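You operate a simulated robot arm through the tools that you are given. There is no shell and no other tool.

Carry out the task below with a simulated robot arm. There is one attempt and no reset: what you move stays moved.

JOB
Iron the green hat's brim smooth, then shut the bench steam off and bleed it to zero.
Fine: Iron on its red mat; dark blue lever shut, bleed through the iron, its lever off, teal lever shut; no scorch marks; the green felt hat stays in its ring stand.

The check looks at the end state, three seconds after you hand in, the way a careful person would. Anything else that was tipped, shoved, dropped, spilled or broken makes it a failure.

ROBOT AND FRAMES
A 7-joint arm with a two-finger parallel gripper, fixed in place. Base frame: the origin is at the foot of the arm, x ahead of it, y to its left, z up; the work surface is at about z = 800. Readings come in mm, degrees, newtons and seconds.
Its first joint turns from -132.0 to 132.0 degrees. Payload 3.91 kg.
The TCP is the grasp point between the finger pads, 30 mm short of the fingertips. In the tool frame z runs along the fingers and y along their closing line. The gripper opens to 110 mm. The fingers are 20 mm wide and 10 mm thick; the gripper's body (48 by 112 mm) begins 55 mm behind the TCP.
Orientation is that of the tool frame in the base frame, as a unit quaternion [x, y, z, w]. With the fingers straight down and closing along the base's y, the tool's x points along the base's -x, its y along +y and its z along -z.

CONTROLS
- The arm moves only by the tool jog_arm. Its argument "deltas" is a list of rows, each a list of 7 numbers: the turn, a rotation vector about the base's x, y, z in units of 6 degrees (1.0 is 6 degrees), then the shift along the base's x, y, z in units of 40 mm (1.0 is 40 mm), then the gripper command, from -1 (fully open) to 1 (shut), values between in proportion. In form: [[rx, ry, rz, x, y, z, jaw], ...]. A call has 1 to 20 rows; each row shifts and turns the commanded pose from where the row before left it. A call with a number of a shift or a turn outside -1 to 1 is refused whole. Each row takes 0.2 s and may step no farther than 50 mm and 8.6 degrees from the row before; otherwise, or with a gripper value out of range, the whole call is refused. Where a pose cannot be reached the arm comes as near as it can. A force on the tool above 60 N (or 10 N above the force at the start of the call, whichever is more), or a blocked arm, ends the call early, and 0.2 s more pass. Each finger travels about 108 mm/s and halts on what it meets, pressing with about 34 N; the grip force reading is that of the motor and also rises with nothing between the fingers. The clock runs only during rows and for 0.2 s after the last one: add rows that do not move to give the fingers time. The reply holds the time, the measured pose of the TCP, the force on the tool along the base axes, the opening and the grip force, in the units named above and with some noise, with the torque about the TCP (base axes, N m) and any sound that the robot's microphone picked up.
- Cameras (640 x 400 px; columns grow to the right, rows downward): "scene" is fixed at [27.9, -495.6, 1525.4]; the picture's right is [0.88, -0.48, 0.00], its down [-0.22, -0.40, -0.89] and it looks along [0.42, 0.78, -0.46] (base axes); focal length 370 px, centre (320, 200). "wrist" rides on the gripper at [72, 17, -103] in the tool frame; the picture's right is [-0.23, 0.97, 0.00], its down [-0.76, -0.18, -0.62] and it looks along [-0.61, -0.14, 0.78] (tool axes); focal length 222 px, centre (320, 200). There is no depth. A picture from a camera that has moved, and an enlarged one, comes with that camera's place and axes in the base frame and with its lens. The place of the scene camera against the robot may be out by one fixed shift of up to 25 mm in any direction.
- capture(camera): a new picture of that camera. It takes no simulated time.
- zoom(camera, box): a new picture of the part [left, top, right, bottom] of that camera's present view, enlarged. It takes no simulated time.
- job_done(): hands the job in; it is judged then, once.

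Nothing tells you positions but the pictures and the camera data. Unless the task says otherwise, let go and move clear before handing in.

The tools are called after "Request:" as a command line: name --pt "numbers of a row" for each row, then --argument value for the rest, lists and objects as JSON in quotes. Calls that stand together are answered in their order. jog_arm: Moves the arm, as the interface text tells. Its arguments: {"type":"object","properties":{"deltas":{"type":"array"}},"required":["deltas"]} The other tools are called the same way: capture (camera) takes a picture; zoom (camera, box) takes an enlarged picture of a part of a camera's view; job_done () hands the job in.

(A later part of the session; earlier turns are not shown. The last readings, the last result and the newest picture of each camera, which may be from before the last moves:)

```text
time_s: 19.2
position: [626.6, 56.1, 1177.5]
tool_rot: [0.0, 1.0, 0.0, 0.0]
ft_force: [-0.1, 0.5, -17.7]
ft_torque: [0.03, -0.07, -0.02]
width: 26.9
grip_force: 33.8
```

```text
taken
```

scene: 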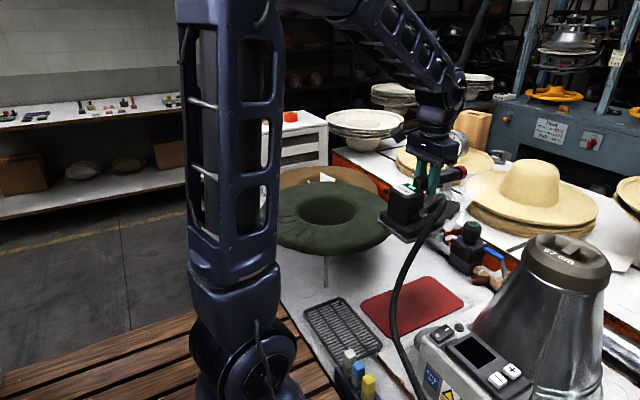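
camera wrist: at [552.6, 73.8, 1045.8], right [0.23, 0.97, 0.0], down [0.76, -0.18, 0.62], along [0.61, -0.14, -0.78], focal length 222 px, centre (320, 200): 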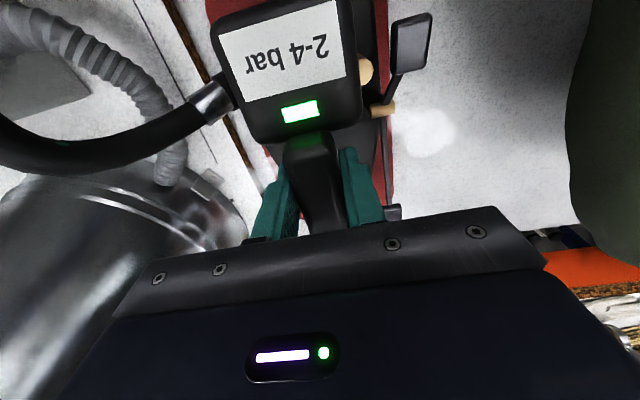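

Request:
zoom --camera "scene" --box '[360, 130, 500, 260]'

Request:
zoom --camera "scene" --box '[290, 240, 480, 400]'

Request:
capture --camera "wrist"

```text
3.08 times, centred on (430, 195) of scene
camera zoom: at [27.9, -495.6, 1525.4], right [0.88, -0.48, 0.0], down [-0.22, -0.4, -0.89], along [0.42, 0.78, -0.46], focal length 1137 px, centre (-18, 215)
```

zoom: 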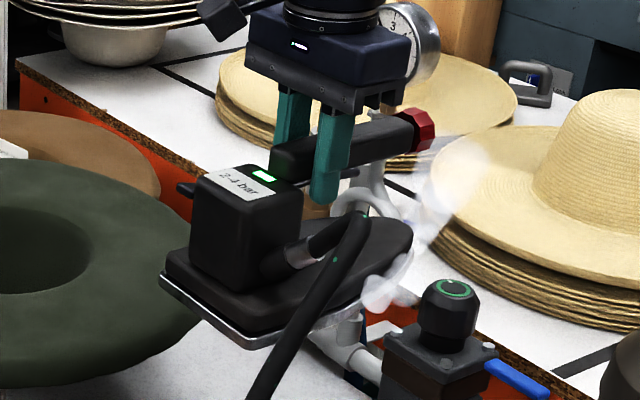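

```text
2.50 times, centred on (385, 320) of scene
camera zoom: at [27.9, -495.6, 1525.4], right [0.88, -0.48, 0.0], down [-0.22, -0.4, -0.89], along [0.42, 0.78, -0.46], focal length 924 px, centre (158, -100)
```

zoom: 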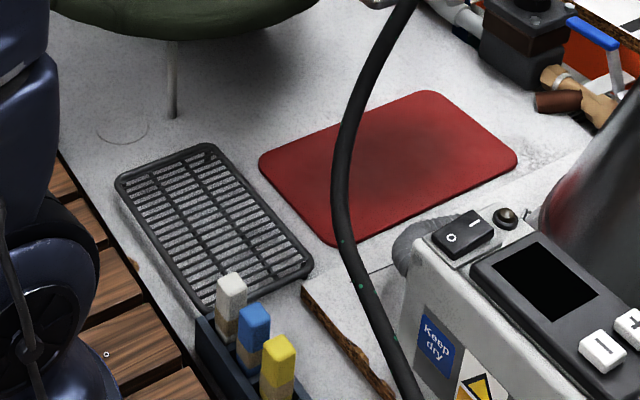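

```text
taken
camera wrist: at [552.7, 72.3, 1281.5], right [0.23, 0.97, 0.0], down [0.76, -0.18, 0.62], along [0.61, -0.14, -0.78], focal length 222 px, centre (320, 200)
```

wrist: 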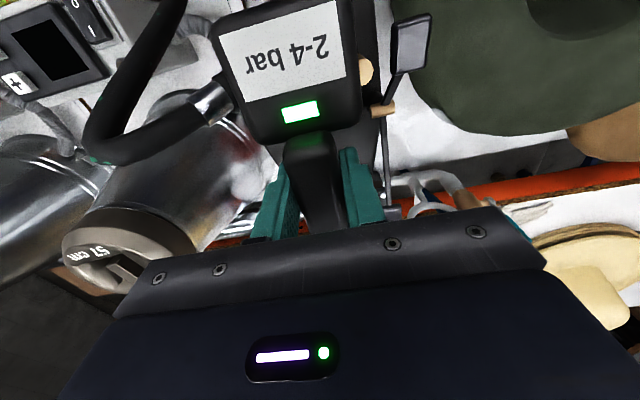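

The iron is steaming from the sole and clear of everything. I'll carry it over the wrinkled brim at this height.

Request:
jog_arm --pt "0 0 0 -0.3 0.4 0 1" --pt "0 0 0 -0.5 0.65 0 1" --pt "0 0 0 -0.55 0.72 0 1" --pt "0 0 0 -0.55 0.72 0 1" --pt "0 0 0 -0.55 0.72 0 1" --pt "0 0 0 -0.55 0.72 0 1" --pt "0 0 0 -0.55 0.72 0 1" --pt "0 0 0 -0.5 0.65 0 1" --pt "0 0 0 -0.4 0.5 0 1" --pt "0 0 0 -0.2 0.3 0 1" --pt "0 0 0 0 0 0 1"

Request:
capture --camera "wrist"

Request:
capture --camera "scene"

```text
time_s: 21.6
position: [440.3, 301.4, 1176.9]
tool_rot: [0.0, 1.0, 0.0, 0.0]
ft_force: [0.1, -0.7, -16.9]
ft_torque: [0.01, -0.07, -0.02]
width: 26.8
grip_force: 34.1
```

```text
taken
camera wrist: at [366.9, 317.7, 1281.4], right [0.23, 0.97, 0.0], down [0.76, -0.18, 0.62], along [0.61, -0.14, -0.78], focal length 222 px, centre (320, 200)
```

wrist: 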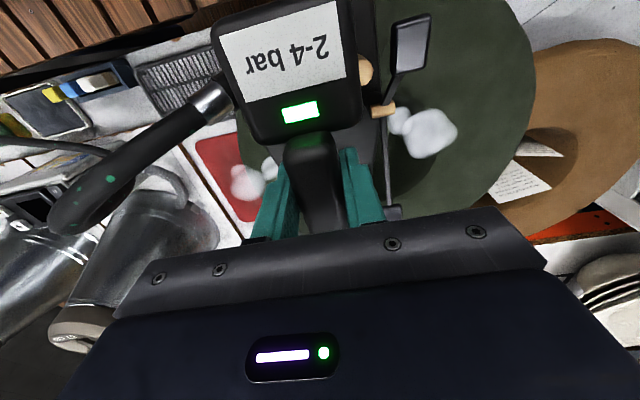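

```text
taken
```

scene: 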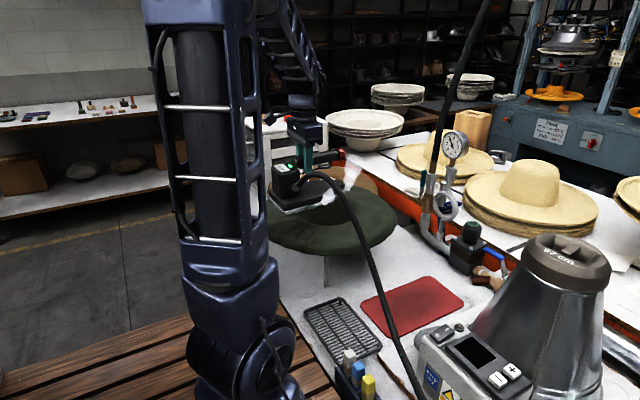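

The pose over the wrinkles is reachable. I'll check the gap, then lower gently while watching the vertical force.

Request:
zoom --camera "scene" --box '[255, 130, 415, 270]'

Request:
jog_arm --pt "0 0 0 0 0 -0.4 1" --pt "0 0 0 0 0 -0.4 1" --pt "0 0 0 0 0 -0.2 1" --pt "0 0 0 0 0 0 1"

Request:
zoom --camera "scene" --box '[255, 130, 415, 270]'

```text
2.86 times, centred on (335, 200) of scene
camera zoom: at [27.9, -495.6, 1525.4], right [0.88, -0.48, 0.0], down [-0.22, -0.4, -0.89], along [0.42, 0.78, -0.46], focal length 1056 px, centre (277, 200)
```

zoom: 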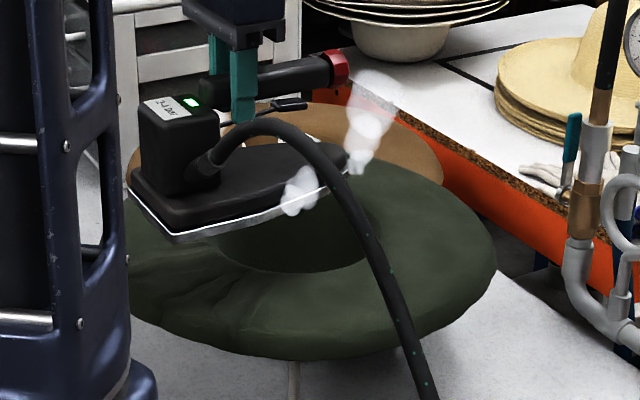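

```text
time_s: 22.6
position: [439.7, 301.3, 1137.7]
tool_rot: [0.0, 1.0, -0.001, 0.0]
ft_force: [-0.2, -0.2, -19.1]
ft_torque: [0.0, -0.05, 0.01]
width: 26.9
grip_force: 34.1
```

```text
2.86 times, centred on (335, 200) of scene
camera zoom: at [27.9, -495.6, 1525.4], right [0.88, -0.48, 0.0], down [-0.22, -0.4, -0.89], along [0.42, 0.78, -0.46], focal length 1056 px, centre (277, 200)
```

zoom: 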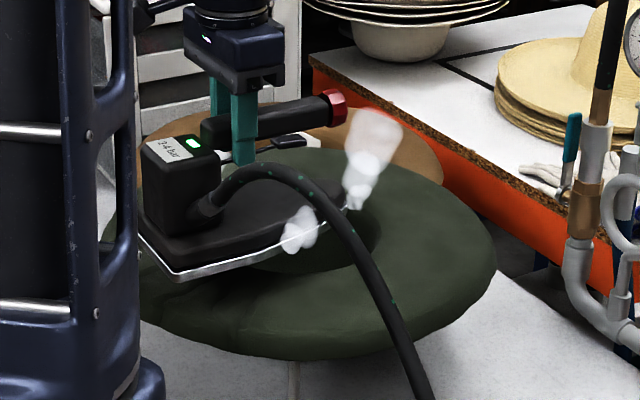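

Request:
jog_arm --pt "0 0 0 0 0 -0.2 1" --pt "0 0 0 0 0 -0.2 1" --pt "0 0 0 0 0 0 1"

Request:
zoom --camera "scene" --box '[255, 130, 415, 270]'

```text
time_s: 23.4
position: [439.6, 301.6, 1120.9]
tool_rot: [0.0, 1.0, 0.0, 0.0]
ft_force: [-0.1, -0.3, -17.5]
ft_torque: [-0.01, -0.06, 0.02]
width: 27.2
grip_force: 33.9
```

```text
2.86 times, centred on (335, 200) of scene
camera zoom: at [27.9, -495.6, 1525.4], right [0.88, -0.48, 0.0], down [-0.22, -0.4, -0.89], along [0.42, 0.78, -0.46], focal length 1056 px, centre (277, 200)
```

zoom: 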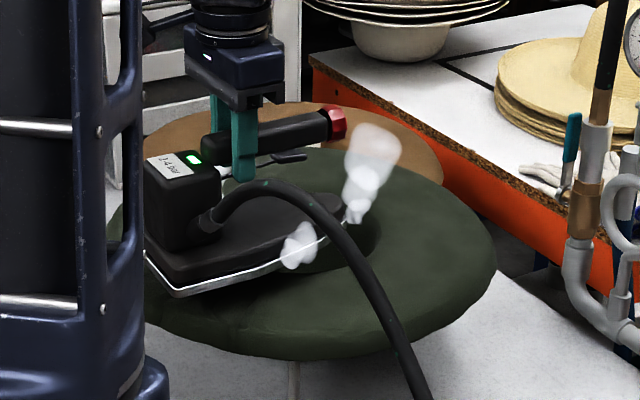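

Request:
jog_arm --pt "0 0 0 0 0 -0.15 1" --pt "0 0 0 0 0 -0.15 1" --pt "0 0 0 0 0 0 1"

Request:
zoom --camera "scene" --box '[255, 130, 415, 270]'

```text
time_s: 24.2
position: [441.0, 301.2, 1109.6]
tool_rot: [0.0, 1.0, 0.0, 0.0]
ft_force: [0.2, 0.2, -17.6]
ft_torque: [-0.02, -0.04, 0.01]
width: 26.9
grip_force: 33.8
```

```text
2.86 times, centred on (335, 200) of scene
camera zoom: at [27.9, -495.6, 1525.4], right [0.88, -0.48, 0.0], down [-0.22, -0.4, -0.89], along [0.42, 0.78, -0.46], focal length 1056 px, centre (277, 200)
```

zoom: 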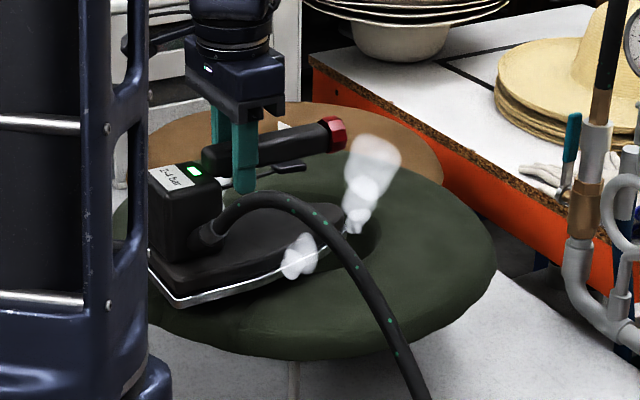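

Request:
jog_arm --pt "0 0 0 0 0 -0.1 1" --pt "0 0 0 0 0 -0.1 1" --pt "0 0 0 0 0 0 1"

Request:
zoom --camera "scene" --box '[255, 130, 415, 270]'

```text
time_s: 25.0
position: [439.4, 300.4, 1102.7]
tool_rot: [0.0, 1.0, 0.0, 0.0]
ft_force: [0.1, 0.3, -17.1]
ft_torque: [0.0, -0.06, 0.03]
width: 27.0
grip_force: 33.4
```

```text
2.86 times, centred on (335, 200) of scene
camera zoom: at [27.9, -495.6, 1525.4], right [0.88, -0.48, 0.0], down [-0.22, -0.4, -0.89], along [0.42, 0.78, -0.46], focal length 1056 px, centre (277, 200)
```

zoom: 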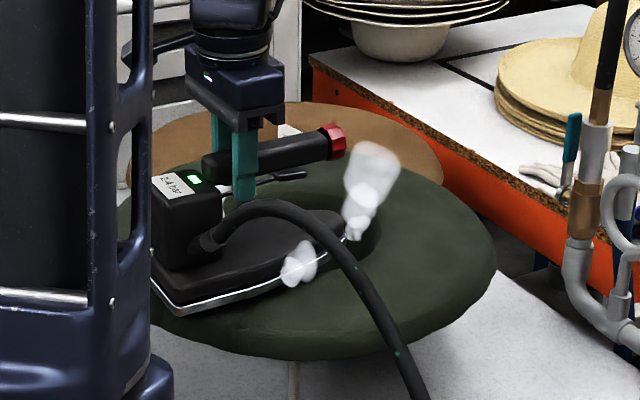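

Request:
jog_arm --pt "0 0 0 0 0 -0.1 1" --pt "0 0 0 0 0 -0.1 1" --pt "0 0 0 0 0 0 1"

Request:
zoom --camera "scene" --box '[255, 130, 415, 270]'

```text
time_s: 25.8
position: [440.3, 301.4, 1094.6]
tool_rot: [0.0, 1.0, 0.0, -0.001]
ft_force: [0.1, 0.3, -17.6]
ft_torque: [0.01, -0.06, 0.0]
width: 26.7
grip_force: 34.0
```

```text
2.86 times, centred on (335, 200) of scene
camera zoom: at [27.9, -495.6, 1525.4], right [0.88, -0.48, 0.0], down [-0.22, -0.4, -0.89], along [0.42, 0.78, -0.46], focal length 1056 px, centre (277, 200)
```

zoom: 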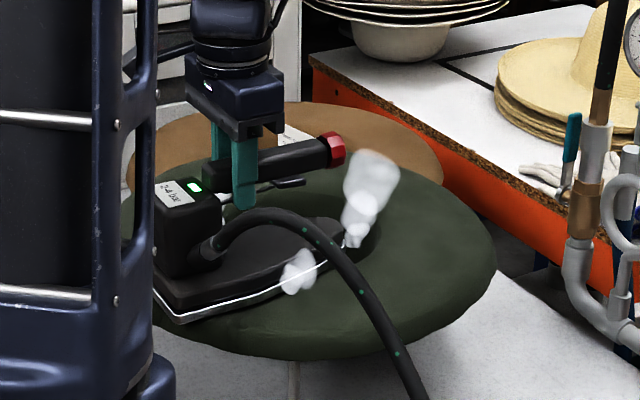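

Request:
jog_arm --pt "0 0 0 0 0 -0.1 1" --pt "0 0 0 0 0 -0.1 1" --pt "0 0 0 0 0 0 1"

Request:
zoom --camera "scene" --box '[255, 130, 415, 270]'

Request:
capture --camera "wrist"

```text
time_s: 26.6
position: [439.5, 300.9, 1087.9]
tool_rot: [-0.001, 1.0, 0.001, 0.0]
ft_force: [-4.5, -9.8, 25.8]
ft_torque: [0.54, -0.27, -0.07]
width: 27.0
grip_force: 33.9
```

```text
2.86 times, centred on (335, 200) of scene
camera zoom: at [27.9, -495.6, 1525.4], right [0.88, -0.48, 0.0], down [-0.22, -0.4, -0.89], along [0.42, 0.78, -0.46], focal length 1056 px, centre (277, 200)
```

zoom: 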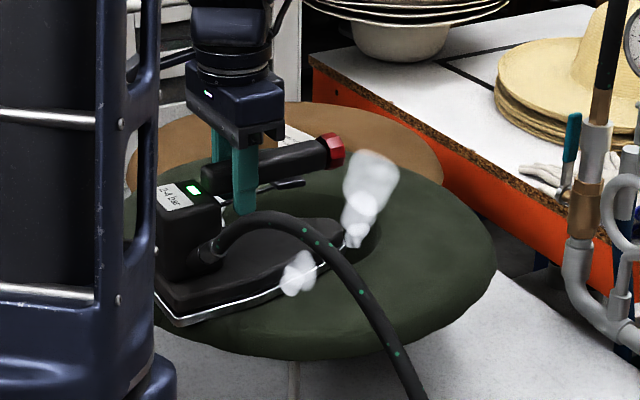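

```text
taken
camera wrist: at [366.5, 317.2, 1190.9], right [0.23, 0.97, 0.0], down [0.76, -0.18, 0.62], along [0.61, -0.14, -0.78], focal length 222 px, centre (320, 200)
```

wrist: 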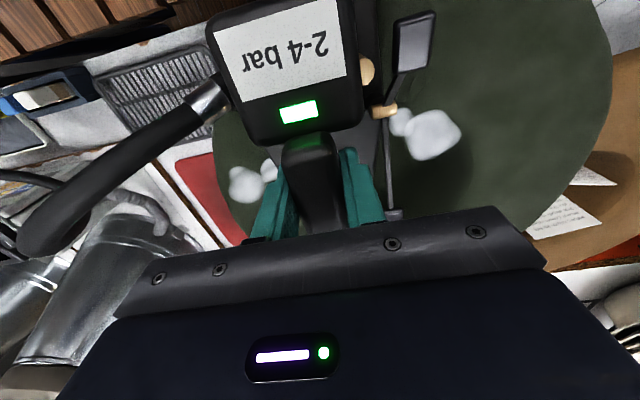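

Contact came suddenly and is stiff (about 43 N), so the brim top here corresponds to TCP z≈1088. I'll back off at once to a light press while sliding.

Request:
jog_arm --pt "0 0 0 0 0.1 0.035 1"

Request:
zoom --camera "scene" --box '[255, 130, 415, 310]'

```text
time_s: 27.0
position: [440.0, 304.9, 1088.0]
tool_rot: [0.0, 1.0, 0.0, -0.001]
ft_force: [1.7, -9.9, 5.3]
ft_torque: [0.13, -0.59, -0.22]
width: 26.8
grip_force: 34.0
```

```text
2.22 times, centred on (335, 220) of scene
camera zoom: at [27.9, -495.6, 1525.4], right [0.88, -0.48, 0.0], down [-0.22, -0.4, -0.89], along [0.42, 0.78, -0.46], focal length 821 px, centre (287, 156)
```

zoom: 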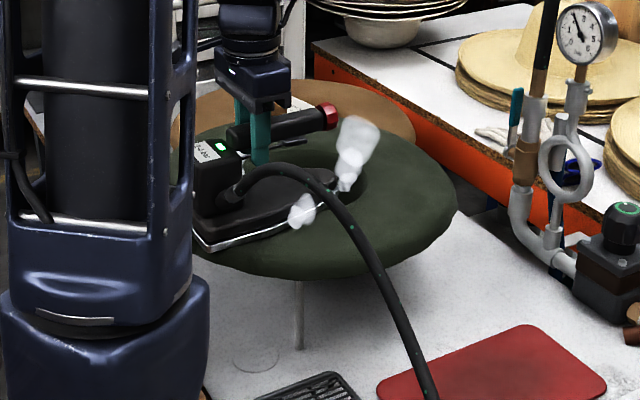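

Request:
jog_arm --pt "0 0 0 0 0.3 0.018 1" --pt "0 0 0 0 0.3 0 1" --pt "0 0 0 0 0.3 0 1"

Request:
zoom --camera "scene" --box '[255, 130, 415, 310]'

```text
time_s: 27.8
position: [439.4, 341.7, 1088.4]
tool_rot: [-0.001, 1.0, 0.0, -0.001]
ft_force: [0.0, -0.2, -16.7]
ft_torque: [-0.01, -0.08, -0.02]
width: 26.8
grip_force: 33.9
```

```text
2.22 times, centred on (335, 220) of scene
camera zoom: at [27.9, -495.6, 1525.4], right [0.88, -0.48, 0.0], down [-0.22, -0.4, -0.89], along [0.42, 0.78, -0.46], focal length 821 px, centre (287, 156)
```

zoom: 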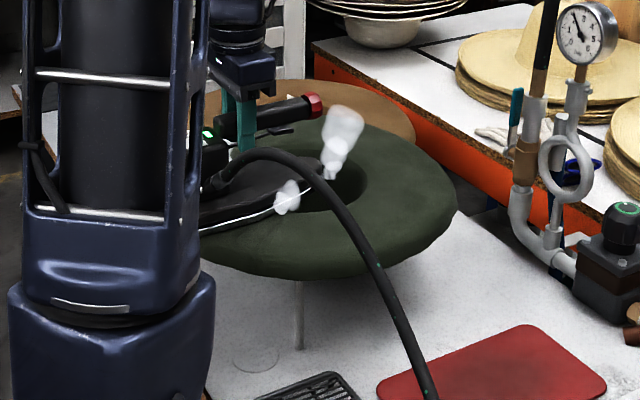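

Request:
jog_arm --pt "0 0 0 0 0.15 -0.04 1" --pt "0 0 0 0 0.15 -0.02 1"

```text
time_s: 28.4
position: [440.5, 353.5, 1088.2]
tool_rot: [-0.001, 1.0, 0.001, 0.0]
ft_force: [-1.1, -12.1, 13.9]
ft_torque: [-0.36, -0.02, 0.04]
width: 26.8
grip_force: 33.7
```

Request:
jog_arm --pt "0 0 0 0 0.3 0.02 1" --pt "0 0 0 0 0.3 0 1" --pt "0 0 0 0 0.2 0 1"

Request:
capture --camera "wrist"

```text
time_s: 29.2
position: [440.0, 385.2, 1086.3]
tool_rot: [0.0, 1.0, 0.0, 0.0]
ft_force: [-3.3, -7.3, 2.3]
ft_torque: [-0.67, 0.24, -0.03]
width: 26.8
grip_force: 34.0
```

```text
taken
camera wrist: at [366.2, 401.2, 1191.3], right [0.23, 0.97, 0.0], down [0.76, -0.18, 0.62], along [0.61, -0.14, -0.78], focal length 222 px, centre (320, 200)
```

wrist: 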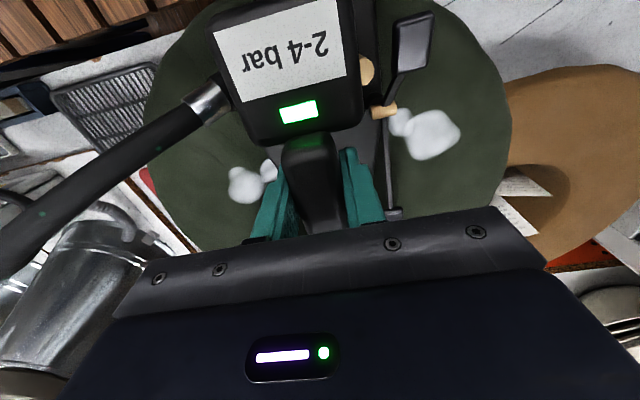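

Request:
jog_arm --pt "0 0 0 0 -0.3 0 1" --pt "0 0 0 0 -0.3 0 1" --pt "0 0 0 0 -0.3 0 1" --pt "0 0 0 0 -0.3 0 1"

```text
time_s: 30.2
position: [441.4, 336.2, 1087.7]
tool_rot: [0.0, 1.0, 0.0, 0.001]
ft_force: [-2.2, 4.3, -0.1]
ft_torque: [0.78, -0.01, 0.05]
width: 26.9
grip_force: 34.0
```

Request:
jog_arm --pt "0 0 0 0 -0.3 0 1" --pt "0 0 0 0 -0.3 0 1" --pt "0 0 0 0 -0.3 0 1"

Request:
capture --camera "wrist"

Request:
capture --camera "scene"

```text
time_s: 31.0
position: [440.2, 300.2, 1087.1]
tool_rot: [0.001, 1.0, 0.0, -0.001]
ft_force: [-1.4, 3.2, -1.0]
ft_torque: [0.74, -0.19, 0.05]
width: 26.9
grip_force: 34.1
```

```text
taken
camera wrist: at [366.5, 316.8, 1191.0], right [0.23, 0.97, 0.0], down [0.76, -0.18, 0.62], along [0.61, -0.14, -0.78], focal length 222 px, centre (320, 200)
```

wrist: 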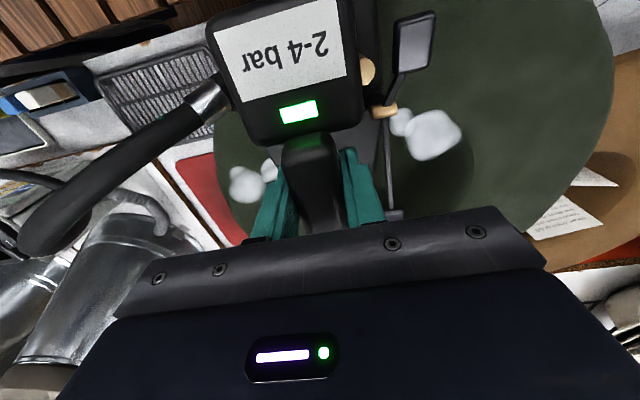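

```text
taken
```

scene: 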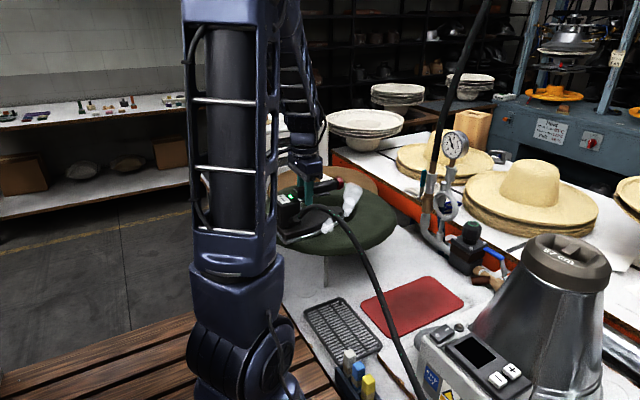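

Contact is steady at about 17 N. I'll continue the stroke toward the other end of the wrinkled sector.

Request:
jog_arm --pt "0 0 0 0.1 -0.3 0 1" --pt "0 0 0 0.1 -0.3 0 1" --pt "0 0 0 0.1 -0.3 0 1" --pt "0 0 0 0.1 -0.3 0 1"

Request:
capture --camera "wrist"

```text
time_s: 32.0
position: [456.2, 253.4, 1087.1]
tool_rot: [0.0, 1.0, 0.001, 0.0]
ft_force: [-2.8, 4.4, -2.9]
ft_torque: [0.96, -0.1, 0.16]
width: 27.0
grip_force: 34.2
```

```text
taken
camera wrist: at [382.3, 269.1, 1190.9], right [0.23, 0.97, 0.0], down [0.76, -0.18, 0.62], along [0.61, -0.14, -0.78], focal length 222 px, centre (320, 200)
```

wrist: 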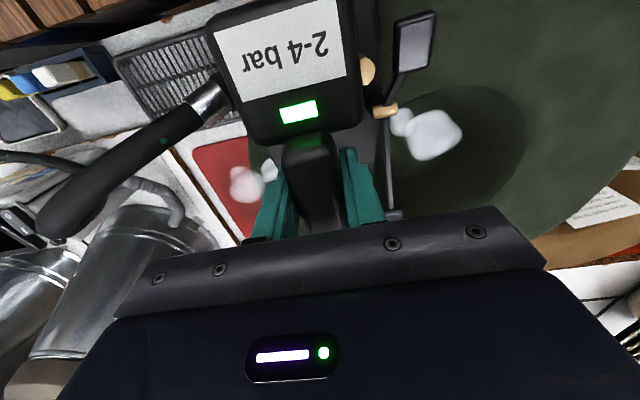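

Request:
jog_arm --pt "0 0 0 0.1 -0.3 0 1" --pt "0 0 0 0.1 -0.2 0 1" --pt "0 0 0 0 0 0.4 1" --pt "0 0 0 0 0 0.8 1" --pt "0 0 0 0 0 0.8 1" --pt "0 0 0 0.3 -0.5 0.4 1" --pt "0 0 0 0.7 -0.7 0 1" --pt "0 0 0 0.7 -0.7 0 1" --pt "0 0 0 0.7 -0.7 0 1" --pt "0 0 0 0.7 -0.7 0 1" --pt "0 0 0 0.5 -0.5 0 1" --pt "0 0 0 0.2 -0.2 0 1" --pt "0 0 0 0 0 0 1"

Request:
zoom --camera "scene" --box '[255, 160, 415, 300]'

Request:
capture --camera "wrist"

```text
time_s: 34.8
position: [616.9, 74.2, 1182.3]
tool_rot: [0.001, 1.0, 0.0, 0.0]
ft_force: [0.0, 1.0, -16.9]
ft_torque: [0.0, -0.08, 0.03]
width: 26.9
grip_force: 33.4
```

```text
2.86 times, centred on (335, 230) of scene
camera zoom: at [27.9, -495.6, 1525.4], right [0.88, -0.48, 0.0], down [-0.22, -0.4, -0.89], along [0.42, 0.78, -0.46], focal length 1056 px, centre (277, 114)
```

zoom: 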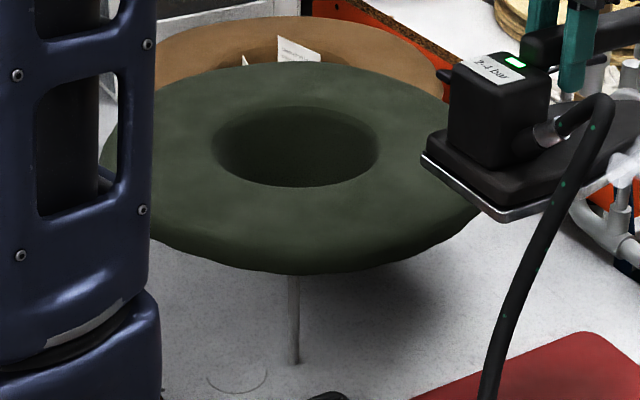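

```text
taken
camera wrist: at [542.5, 89.5, 1286.5], right [0.23, 0.97, 0.0], down [0.76, -0.18, 0.62], along [0.61, -0.14, -0.78], focal length 222 px, centre (320, 200)
```

wrist: 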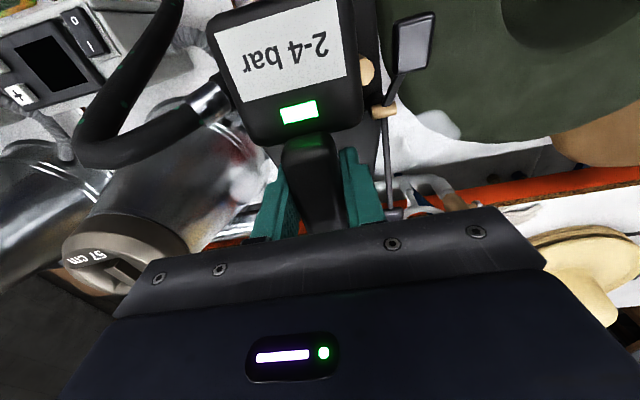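

The visible wrinkles are gone, with no scorch, and the stand hasn't moved; part of the brim is hidden behind the arm. I'll set the iron back on its mat and then inspect the whole brim with the empty wrist camera.

Request:
jog_arm --pt "0 0 0 0.25 -0.42 0 1" --pt "0 0 0 0 0 -0.6 1" --pt "0 0 0 0 0 -0.9 1" --pt "0 0 0 0 0 -0.9 1" --pt "0 0 0 0 0 -0.9 1" --pt "0 0 0 0 0 -0.9 1" --pt "0 0 0 0 0 -0.8 1" --pt "0 0 0 0 0 -0.5 1" --pt "0 0 0 0 0 0 1"

Request:
zoom --camera "scene" --box '[330, 220, 490, 350]'

```text
time_s: 36.8
position: [626.4, 57.6, 962.9]
tool_rot: [0.001, 1.0, 0.0, 0.0]
ft_force: [-0.8, 0.5, -17.1]
ft_torque: [0.02, -0.03, 0.0]
width: 27.0
grip_force: 33.6
```

```text
3.08 times, centred on (410, 285) of scene
camera zoom: at [27.9, -495.6, 1525.4], right [0.88, -0.48, 0.0], down [-0.22, -0.4, -0.89], along [0.42, 0.78, -0.46], focal length 1137 px, centre (43, -62)
```

zoom: 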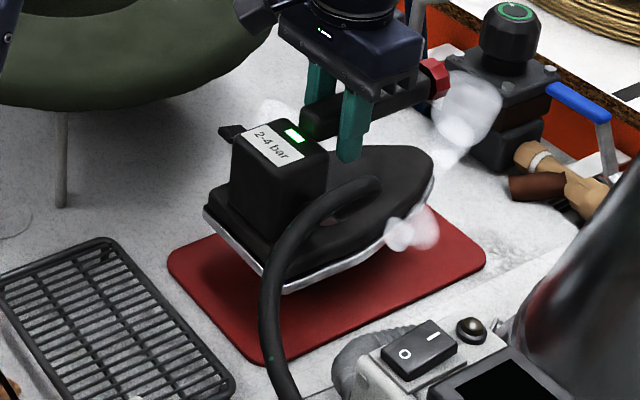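

Request:
jog_arm --pt "0 0 0 0 0 -0.5 1" --pt "0 0 0 0 0 -0.35 1" --pt "0 0 0 0 0 -0.15 1" --pt "0 0 0 0 0 0 1"

Request:
zoom --camera "scene" --box '[330, 220, 490, 350]'

```text
time_s: 37.8
position: [626.1, 56.9, 922.2]
tool_rot: [0.001, 1.0, 0.0, 0.0]
ft_force: [-0.2, 0.3, -17.3]
ft_torque: [0.03, -0.04, 0.02]
width: 26.6
grip_force: 33.9
```

```text
3.08 times, centred on (410, 285) of scene
camera zoom: at [27.9, -495.6, 1525.4], right [0.88, -0.48, 0.0], down [-0.22, -0.4, -0.89], along [0.42, 0.78, -0.46], focal length 1137 px, centre (43, -62)
```

zoom: 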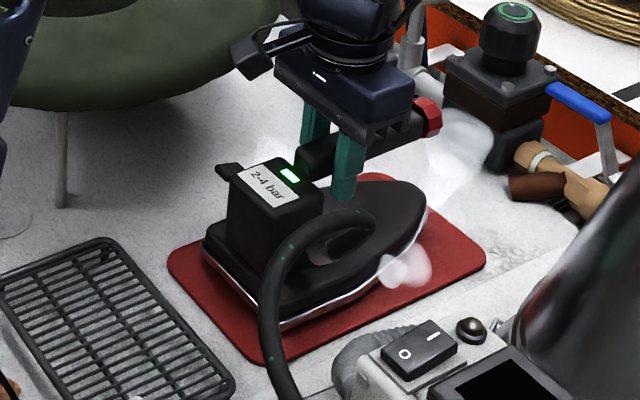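

Request:
jog_arm --pt "0 0 0 0 0 -0.05 1" --pt "0 0 0 0 0 -0.03 1" --pt "0 0 0 0 0 0 1"

```text
time_s: 38.6
position: [625.4, 56.4, 920.1]
tool_rot: [0.0, 1.0, 0.001, 0.0]
ft_force: [-0.4, -1.0, -17.9]
ft_torque: [-0.04, -0.05, -0.03]
width: 26.9
grip_force: 34.1
```

Request:
jog_arm --pt "0 0 0 0 0 -0.02 1" --pt "0 0 0 0 0 -0.02 1" --pt "0 0 0 0 0 0 1"

```text
time_s: 39.4
position: [625.2, 56.1, 917.9]
tool_rot: [0.0, 1.0, 0.0, 0.001]
ft_force: [-1.6, -0.1, -17.6]
ft_torque: [0.0, -0.05, -0.03]
width: 26.9
grip_force: 33.7
```

Request:
jog_arm --pt "0 0 0 0 0 -0.02 1" --pt "0 0 0 0 0 -0.02 1" --pt "0 0 0 0 0 0 1"

```text
time_s: 40.2
position: [625.4, 56.9, 917.2]
tool_rot: [0.0, 1.0, 0.001, 0.0]
ft_force: [0.5, 1.0, -18.8]
ft_torque: [0.04, -0.06, 0.0]
width: 26.9
grip_force: 33.9
```

Request:
jog_arm --pt "0 0 0 0 0 -0.025 1" --pt "0 0 0 0 0 -0.025 1" --pt "0 0 0 0 0 0 1"

Request:
zoom --camera "scene" --box '[360, 250, 470, 340]'

```text
time_s: 41.0
position: [625.1, 56.1, 915.6]
tool_rot: [0.0, 1.0, 0.0, 0.0]
ft_force: [2.9, -3.1, -1.3]
ft_torque: [-0.07, 1.05, 0.1]
width: 26.9
grip_force: 34.0
```

```text
4.44 times, centred on (415, 295) of scene
camera zoom: at [27.9, -495.6, 1525.4], right [0.88, -0.48, 0.0], down [-0.22, -0.4, -0.89], along [0.42, 0.78, -0.46], focal length 1643 px, centre (-102, -222)
```

zoom: 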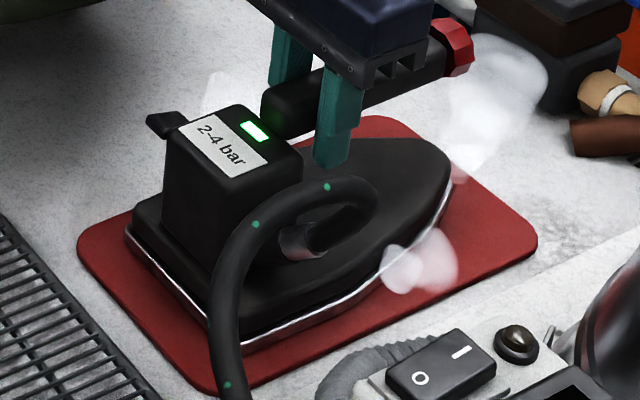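

The iron is resting on its mat with its weight taken off the arm. I'll open the jaws to 50 mm and rise clear.

Request:
jog_arm --pt "0 0 0 0 0 0 0.8" --pt "0 0 0 0 0 0 0.4" --pt "0 0 0 0 0 0 0.09" --pt "0 0 0 0 0 0 0.09" --pt "0 0 0 0 0 0.3 0.09" --pt "0 0 0 0 0 0.7 0.09" --pt "0 0 0 0 0 0.9 0.09" --pt "0 0 0 0 0 0.9 0.09" --pt "0 0 0 0 0 0 0.09"

Request:
capture --camera "wrist"

Request:
capture --camera "scene"

```text
time_s: 43.0
position: [625.2, 56.5, 1027.1]
tool_rot: [-0.001, 1.0, 0.0, 0.001]
ft_force: [0.0, 0.1, -0.7]
ft_torque: [0.01, -0.04, 0.03]
width: 50.2
grip_force: 0.0
```

```text
taken
camera wrist: at [552.1, 72.9, 1130.9], right [0.23, 0.97, 0.0], down [0.76, -0.18, 0.62], along [0.61, -0.14, -0.78], focal length 222 px, centre (320, 200)
```

wrist: 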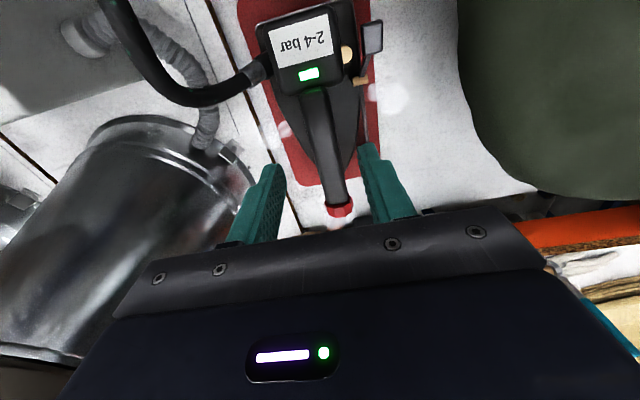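

```text
taken
```

scene: 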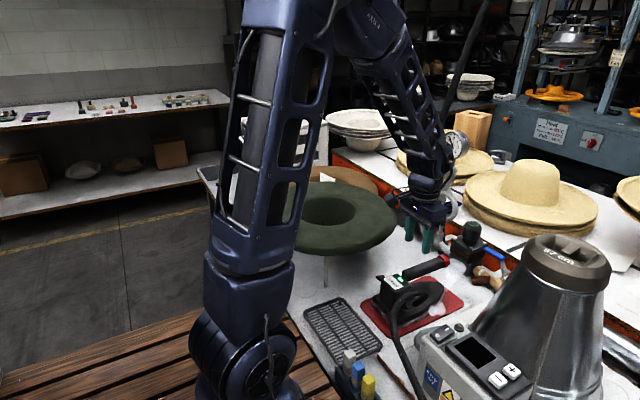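

The iron sits squarely on the red mat, still steaming. I'll go up and look straight down at the brim.

Request:
jog_arm --pt "0 0 0 0 0 0.9 0" --pt "0 0 0 0 0 0.9 0" --pt "0 0 0 0 0 0.9 0" --pt "0 0 0 0 0 0.9 0" --pt "0 0 0 -0.4 0.93 0.35 0" --pt "0 0 0 -0.4 0.93 0.35 0" --pt "0 0 0 -0.4 0.93 0.35 0" --pt "0 0 0 -0.4 0.93 0.35 0" --pt "0 1 0 -0.4 0.93 0.35 0" --pt "0 1 0 -0.4 0.93 0.35 0" --pt "0 1 0 -0.4 0.93 0.35 0" --pt "0 0 0 0 0 0 0"

Request:
capture --camera "wrist"

Request:
zoom --camera "wrist" --box '[200, 0, 480, 180]'

```text
time_s: 45.6
position: [513.2, 316.6, 1269.2]
tool_rot: [0.0, 0.988, 0.0, -0.157]
ft_force: [0.3, 0.4, -0.4]
ft_torque: [-0.01, 0.0, 0.0]
width: 55.2
grip_force: 0.1
```

```text
taken
camera wrist: at [475.6, 332.4, 1388.8], right [0.22, 0.97, -0.07], down [0.92, -0.18, 0.36], along [0.33, -0.14, -0.93], focal length 222 px, centre (320, 200)
```

wrist: 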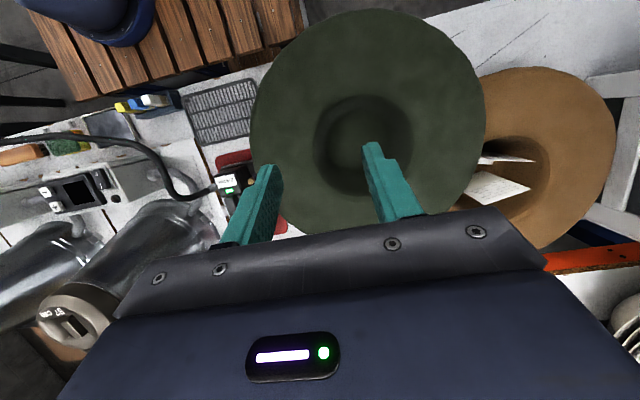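

```text
2.22 times, centred on (340, 90) of wrist
camera zoom: at [475.6, 332.4, 1388.8], right [0.22, 0.97, -0.07], down [0.92, -0.18, 0.36], along [0.33, -0.14, -0.93], focal length 494 px, centre (276, 444)
```

zoom: 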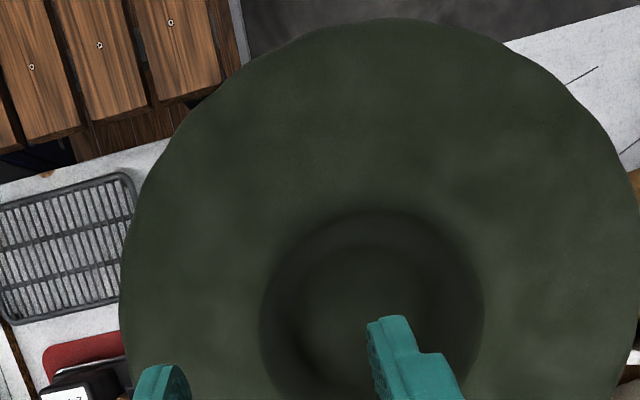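

The brim is smooth all round, with no marks. Now for the blue shut-off lever: I'll move in close to refine its position.

Request:
jog_arm --pt "0 -1 0 0.4 -0.7 -0.2 -1" --pt "0 -1 0 0.45 -0.75 -0.25 -1" --pt "0 -1 0 0.45 -0.75 -0.35 -1" --pt "0 0 0 0.5 -0.75 -0.4 -1" --pt "0 0 0 0.5 -0.75 -0.4 -1" --pt "0 0 0 0.5 -0.75 -0.4 -1" --pt "0 0 0 0.6 -0.75 -0.4 -1" --pt "0 0 0 0.6 -0.7 -0.5 -1" --pt "0 0 0 0.6 -0.65 -0.6 -1" --pt "0 0 0 0.7 -0.5 -0.6 -1" --pt "0 0 0 0.8 -0.2 -0.6 -1" --pt "0 0 0 0.8 -0.1 -0.6 -1" --pt "0 0 0 0.6 -0.1 -0.5 -1" --pt "0 0 0 0 0 0 -1"

Request:
capture --camera "wrist"

Request:
zoom --camera "wrist" --box '[240, 120, 420, 230]'

```text
time_s: 48.6
position: [814.6, 17.5, 1039.0]
tool_rot: [-0.001, 1.0, 0.0, -0.001]
ft_force: [-0.1, -0.1, 0.3]
ft_torque: [-0.04, 0.01, -0.01]
width: 110.3
grip_force: 0.0
```

```text
taken
camera wrist: at [740.9, 34.8, 1141.4], right [0.23, 0.97, 0.0], down [0.76, -0.18, 0.62], along [0.61, -0.14, -0.78], focal length 222 px, centre (320, 200)
```

wrist: 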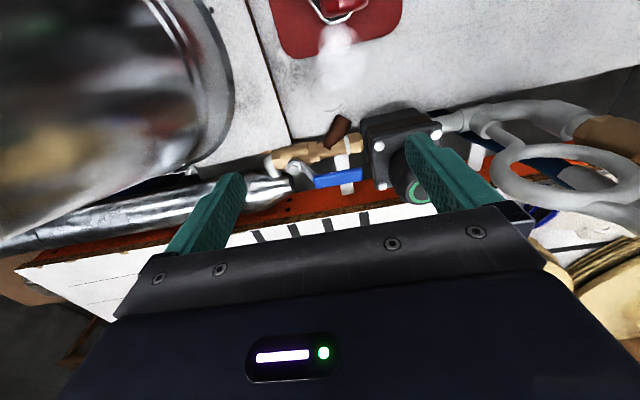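

```text
3.56 times, centred on (330, 175) of wrist
camera zoom: at [740.9, 34.8, 1141.4], right [0.23, 0.97, 0.0], down [0.76, -0.18, 0.62], along [0.61, -0.14, -0.78], focal length 790 px, centre (284, 289)
```

zoom: 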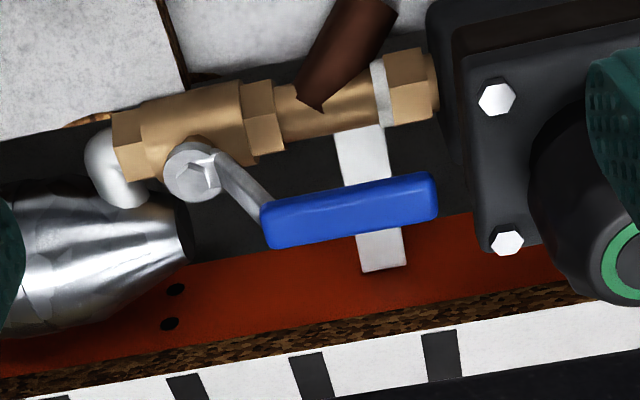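

The valve stem is vertical at about (889, -36), and the handle spans y -7 to 54 at x≈894, z≈909. I'll close the fingers, drop in on the far side of the handle, and try a gentle pull toward the robot.

Request:
jog_arm --pt "0 0 0 0.7 0 0 1" --pt "0 0 0 0.8 0 0 1" --pt "0 0 0 0.9 0 0 1" --pt "0 0 0 0.3 0.05 0 1" --pt "0 0 0 0 0 0 1" --pt "0 0 0 0 0 0 1"

Request:
capture --camera "wrist"

Request:
zoom --camera "scene" --box '[420, 160, 560, 300]'

```text
time_s: 50.0
position: [921.5, 19.9, 1036.1]
tool_rot: [-0.001, 1.0, 0.001, 0.0]
ft_force: [0.9, -0.3, 0.0]
ft_torque: [0.0, -0.03, 0.0]
width: 0.0
grip_force: 33.9
```

```text
taken
camera wrist: at [848.7, 36.8, 1140.6], right [0.23, 0.97, 0.0], down [0.76, -0.18, 0.62], along [0.61, -0.14, -0.78], focal length 222 px, centre (320, 200)
```

wrist: 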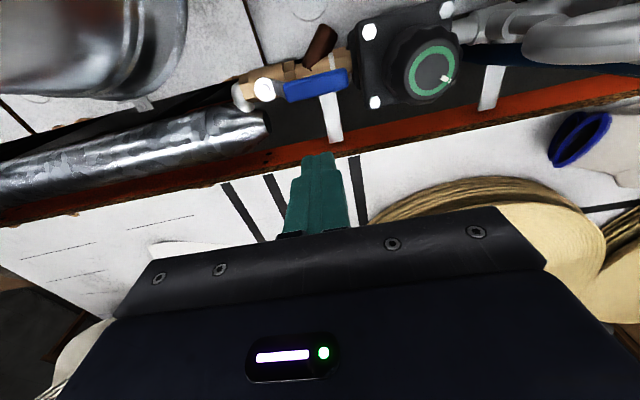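

```text
2.86 times, centred on (490, 230) of scene
camera zoom: at [27.9, -495.6, 1525.4], right [0.88, -0.48, 0.0], down [-0.22, -0.4, -0.89], along [0.42, 0.78, -0.46], focal length 1056 px, centre (-166, 114)
```

zoom: 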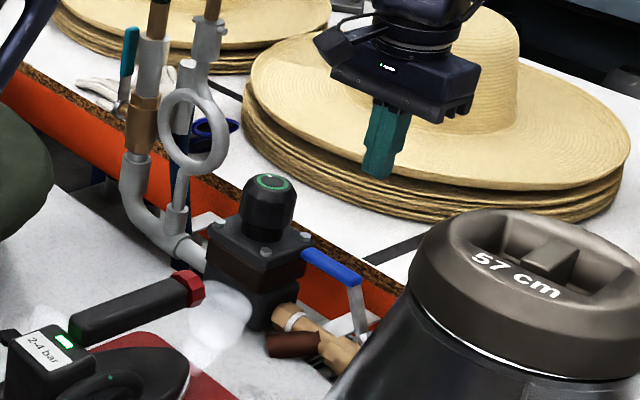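

Refined: stem (892, -37), handle at x≈896, z≈905, and the knob top at z≈962. I'll descend behind the handle at y≈12.

Request:
jog_arm --pt "0 0 0 0.05 -0.2 -0.6 1" --pt "0 0 0 0 0 -0.8 1" --pt "0 0 0 0 0 -0.8 1" --pt "0 0 0 0 0 -0.6 1" --pt "0 0 0 0 0 0 1"

Request:
capture --camera "wrist"

Request:
zoom --camera "scene" --box '[440, 180, 560, 300]'

```text
time_s: 51.2
position: [922.0, 13.1, 925.5]
tool_rot: [-0.001, 1.0, 0.0, 0.0]
ft_force: [0.0, 0.1, 0.4]
ft_torque: [0.01, -0.03, -0.01]
width: 0.0
grip_force: 34.2
```

```text
taken
camera wrist: at [849.9, 29.4, 1028.4], right [0.23, 0.97, 0.0], down [0.76, -0.18, 0.62], along [0.61, -0.14, -0.78], focal length 222 px, centre (320, 200)
```

wrist: 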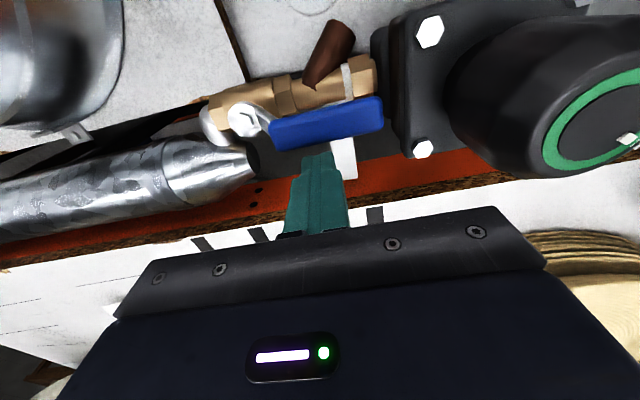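

```text
3.33 times, centred on (500, 240) of scene
camera zoom: at [27.9, -495.6, 1525.4], right [0.88, -0.48, 0.0], down [-0.22, -0.4, -0.89], along [0.42, 0.78, -0.46], focal length 1232 px, centre (-280, 67)
```

zoom: 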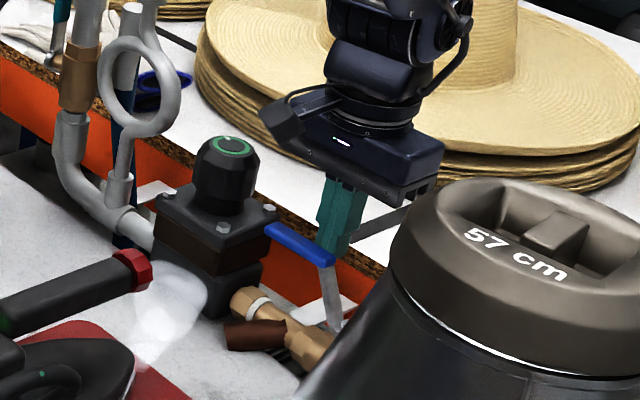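

Request:
jog_arm --pt "0 0 0 -0.1 0 0 1" --pt "0 0 0 -0.1 0 0 1" --pt "0 0 0 -0.1 0 0 1" --pt "0 0 0 -0.1 0 0 1" --pt "0 0 0 0 0 0 1"

Request:
capture --camera "wrist"

```text
time_s: 52.4
position: [907.2, 13.1, 923.7]
tool_rot: [0.0, 1.0, 0.0, 0.001]
ft_force: [0.9, 1.8, -0.4]
ft_torque: [0.03, -0.04, -0.05]
width: 0.0
grip_force: 33.9
```

```text
taken
camera wrist: at [834.4, 29.0, 1028.4], right [0.23, 0.97, 0.0], down [0.76, -0.18, 0.62], along [0.61, -0.14, -0.78], focal length 222 px, centre (320, 200)
```

wrist: 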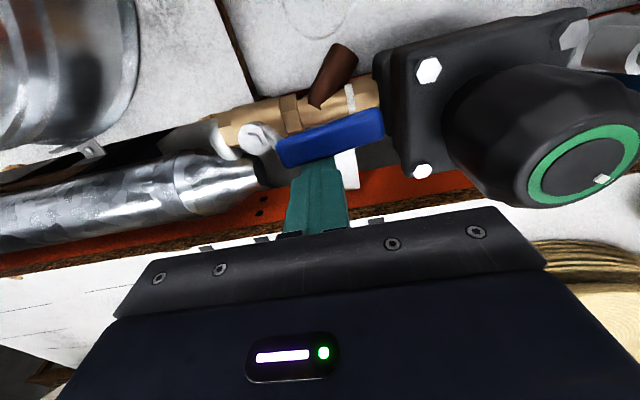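

Request:
jog_arm --pt "0 0 0 -0.1 0 0 1" --pt "0 0 0 -0.1 0 0 1" --pt "0 0 0 -0.1 0 0 1" --pt "0 0 0 0 0 0 1"

Request:
capture --camera "wrist"

```text
time_s: 53.4
position: [895.1, 13.9, 924.5]
tool_rot: [0.0, 1.0, 0.0, 0.0]
ft_force: [-0.8, 0.2, -1.2]
ft_torque: [0.02, 0.03, 0.06]
width: 0.0
grip_force: 33.9
```

```text
taken
camera wrist: at [822.1, 29.2, 1028.4], right [0.23, 0.97, 0.0], down [0.76, -0.18, 0.62], along [0.61, -0.14, -0.78], focal length 222 px, centre (320, 200)
```

wrist: 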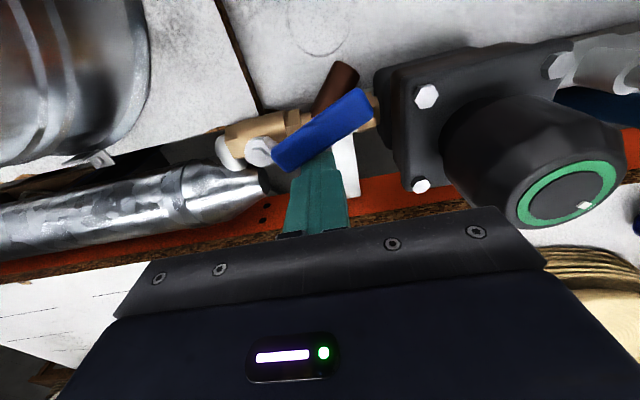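

The handle swings toward the robot freely, so that is the shutting direction. I'll follow the arc toward 90°.

Request:
jog_arm --pt "0 0 0 -0.3 0.035 0 1" --pt "0 0 0 -0.3 0.035 0 1" --pt "0 0 0 -0.21 -0.13 0 1" --pt "0 0 0 -0.21 -0.13 0 1" --pt "0 0 0 -0.16 -0.2 0 1" --pt "0 0 0 -0.16 -0.2 0 1" --pt "0 0 0 0 0 0 1"

Request:
capture --camera "wrist"

Request:
zoom --camera "scene" --box '[440, 180, 560, 300]'

```text
time_s: 55.0
position: [841.5, -11.4, 923.7]
tool_rot: [0.0, 1.0, 0.0, 0.0]
ft_force: [0.2, -0.1, -1.0]
ft_torque: [0.01, -0.02, 0.03]
width: 0.0
grip_force: 34.0
```

```text
taken
camera wrist: at [768.4, 5.1, 1028.3], right [0.23, 0.97, 0.0], down [0.76, -0.18, 0.62], along [0.61, -0.14, -0.78], focal length 222 px, centre (320, 200)
```

wrist: 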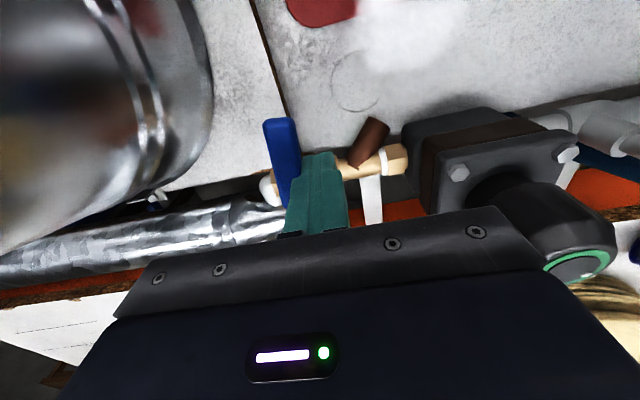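

```text
3.33 times, centred on (500, 240) of scene
camera zoom: at [27.9, -495.6, 1525.4], right [0.88, -0.48, 0.0], down [-0.22, -0.4, -0.89], along [0.42, 0.78, -0.46], focal length 1232 px, centre (-280, 67)
```

zoom: 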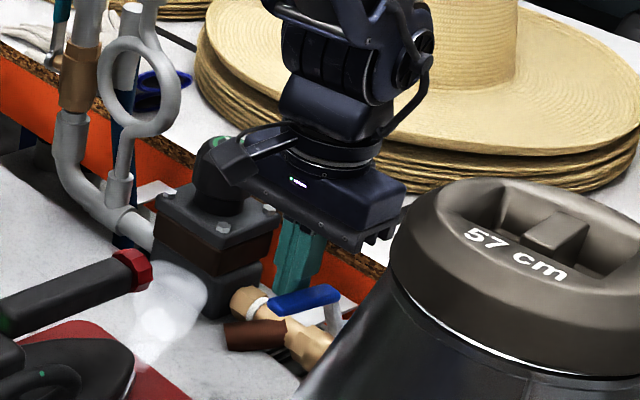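

Request:
jog_arm --pt "0 0 0 -0.05 -0.12 0 1" --pt "0 0 0 0 -0.1 0 1" --pt "0 0 0 0 -0.1 0 1" --pt "0 0 0 0 0 0 1"

Request:
capture --camera "wrist"

Request:
zoom --camera "scene" --box '[420, 110, 560, 300]'

```text
time_s: 56.0
position: [839.2, -20.2, 925.3]
tool_rot: [-0.001, 1.0, 0.001, 0.0]
ft_force: [-6.8, 27.7, 3.1]
ft_torque: [0.45, 0.14, -0.03]
width: 0.2
grip_force: 34.2
```

```text
taken
camera wrist: at [766.3, -4.7, 1028.4], right [0.22, 0.97, 0.0], down [0.76, -0.18, 0.62], along [0.61, -0.14, -0.78], focal length 222 px, centre (320, 200)
```

wrist: 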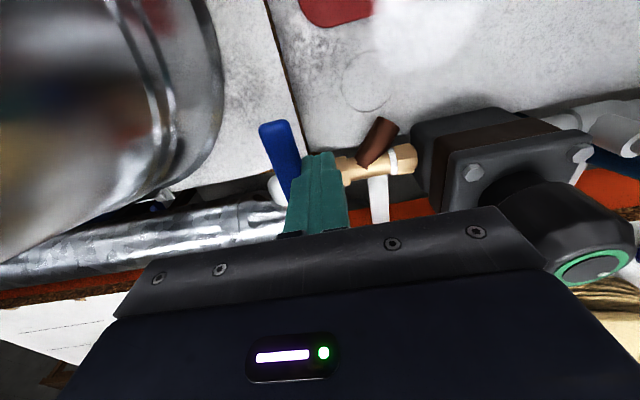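

```text
2.11 times, centred on (490, 205) of scene
camera zoom: at [27.9, -495.6, 1525.4], right [0.88, -0.48, 0.0], down [-0.22, -0.4, -0.89], along [0.42, 0.78, -0.46], focal length 778 px, centre (-38, 190)
```

zoom: 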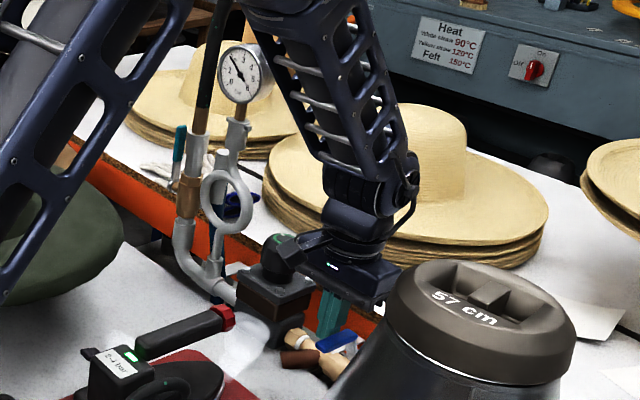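

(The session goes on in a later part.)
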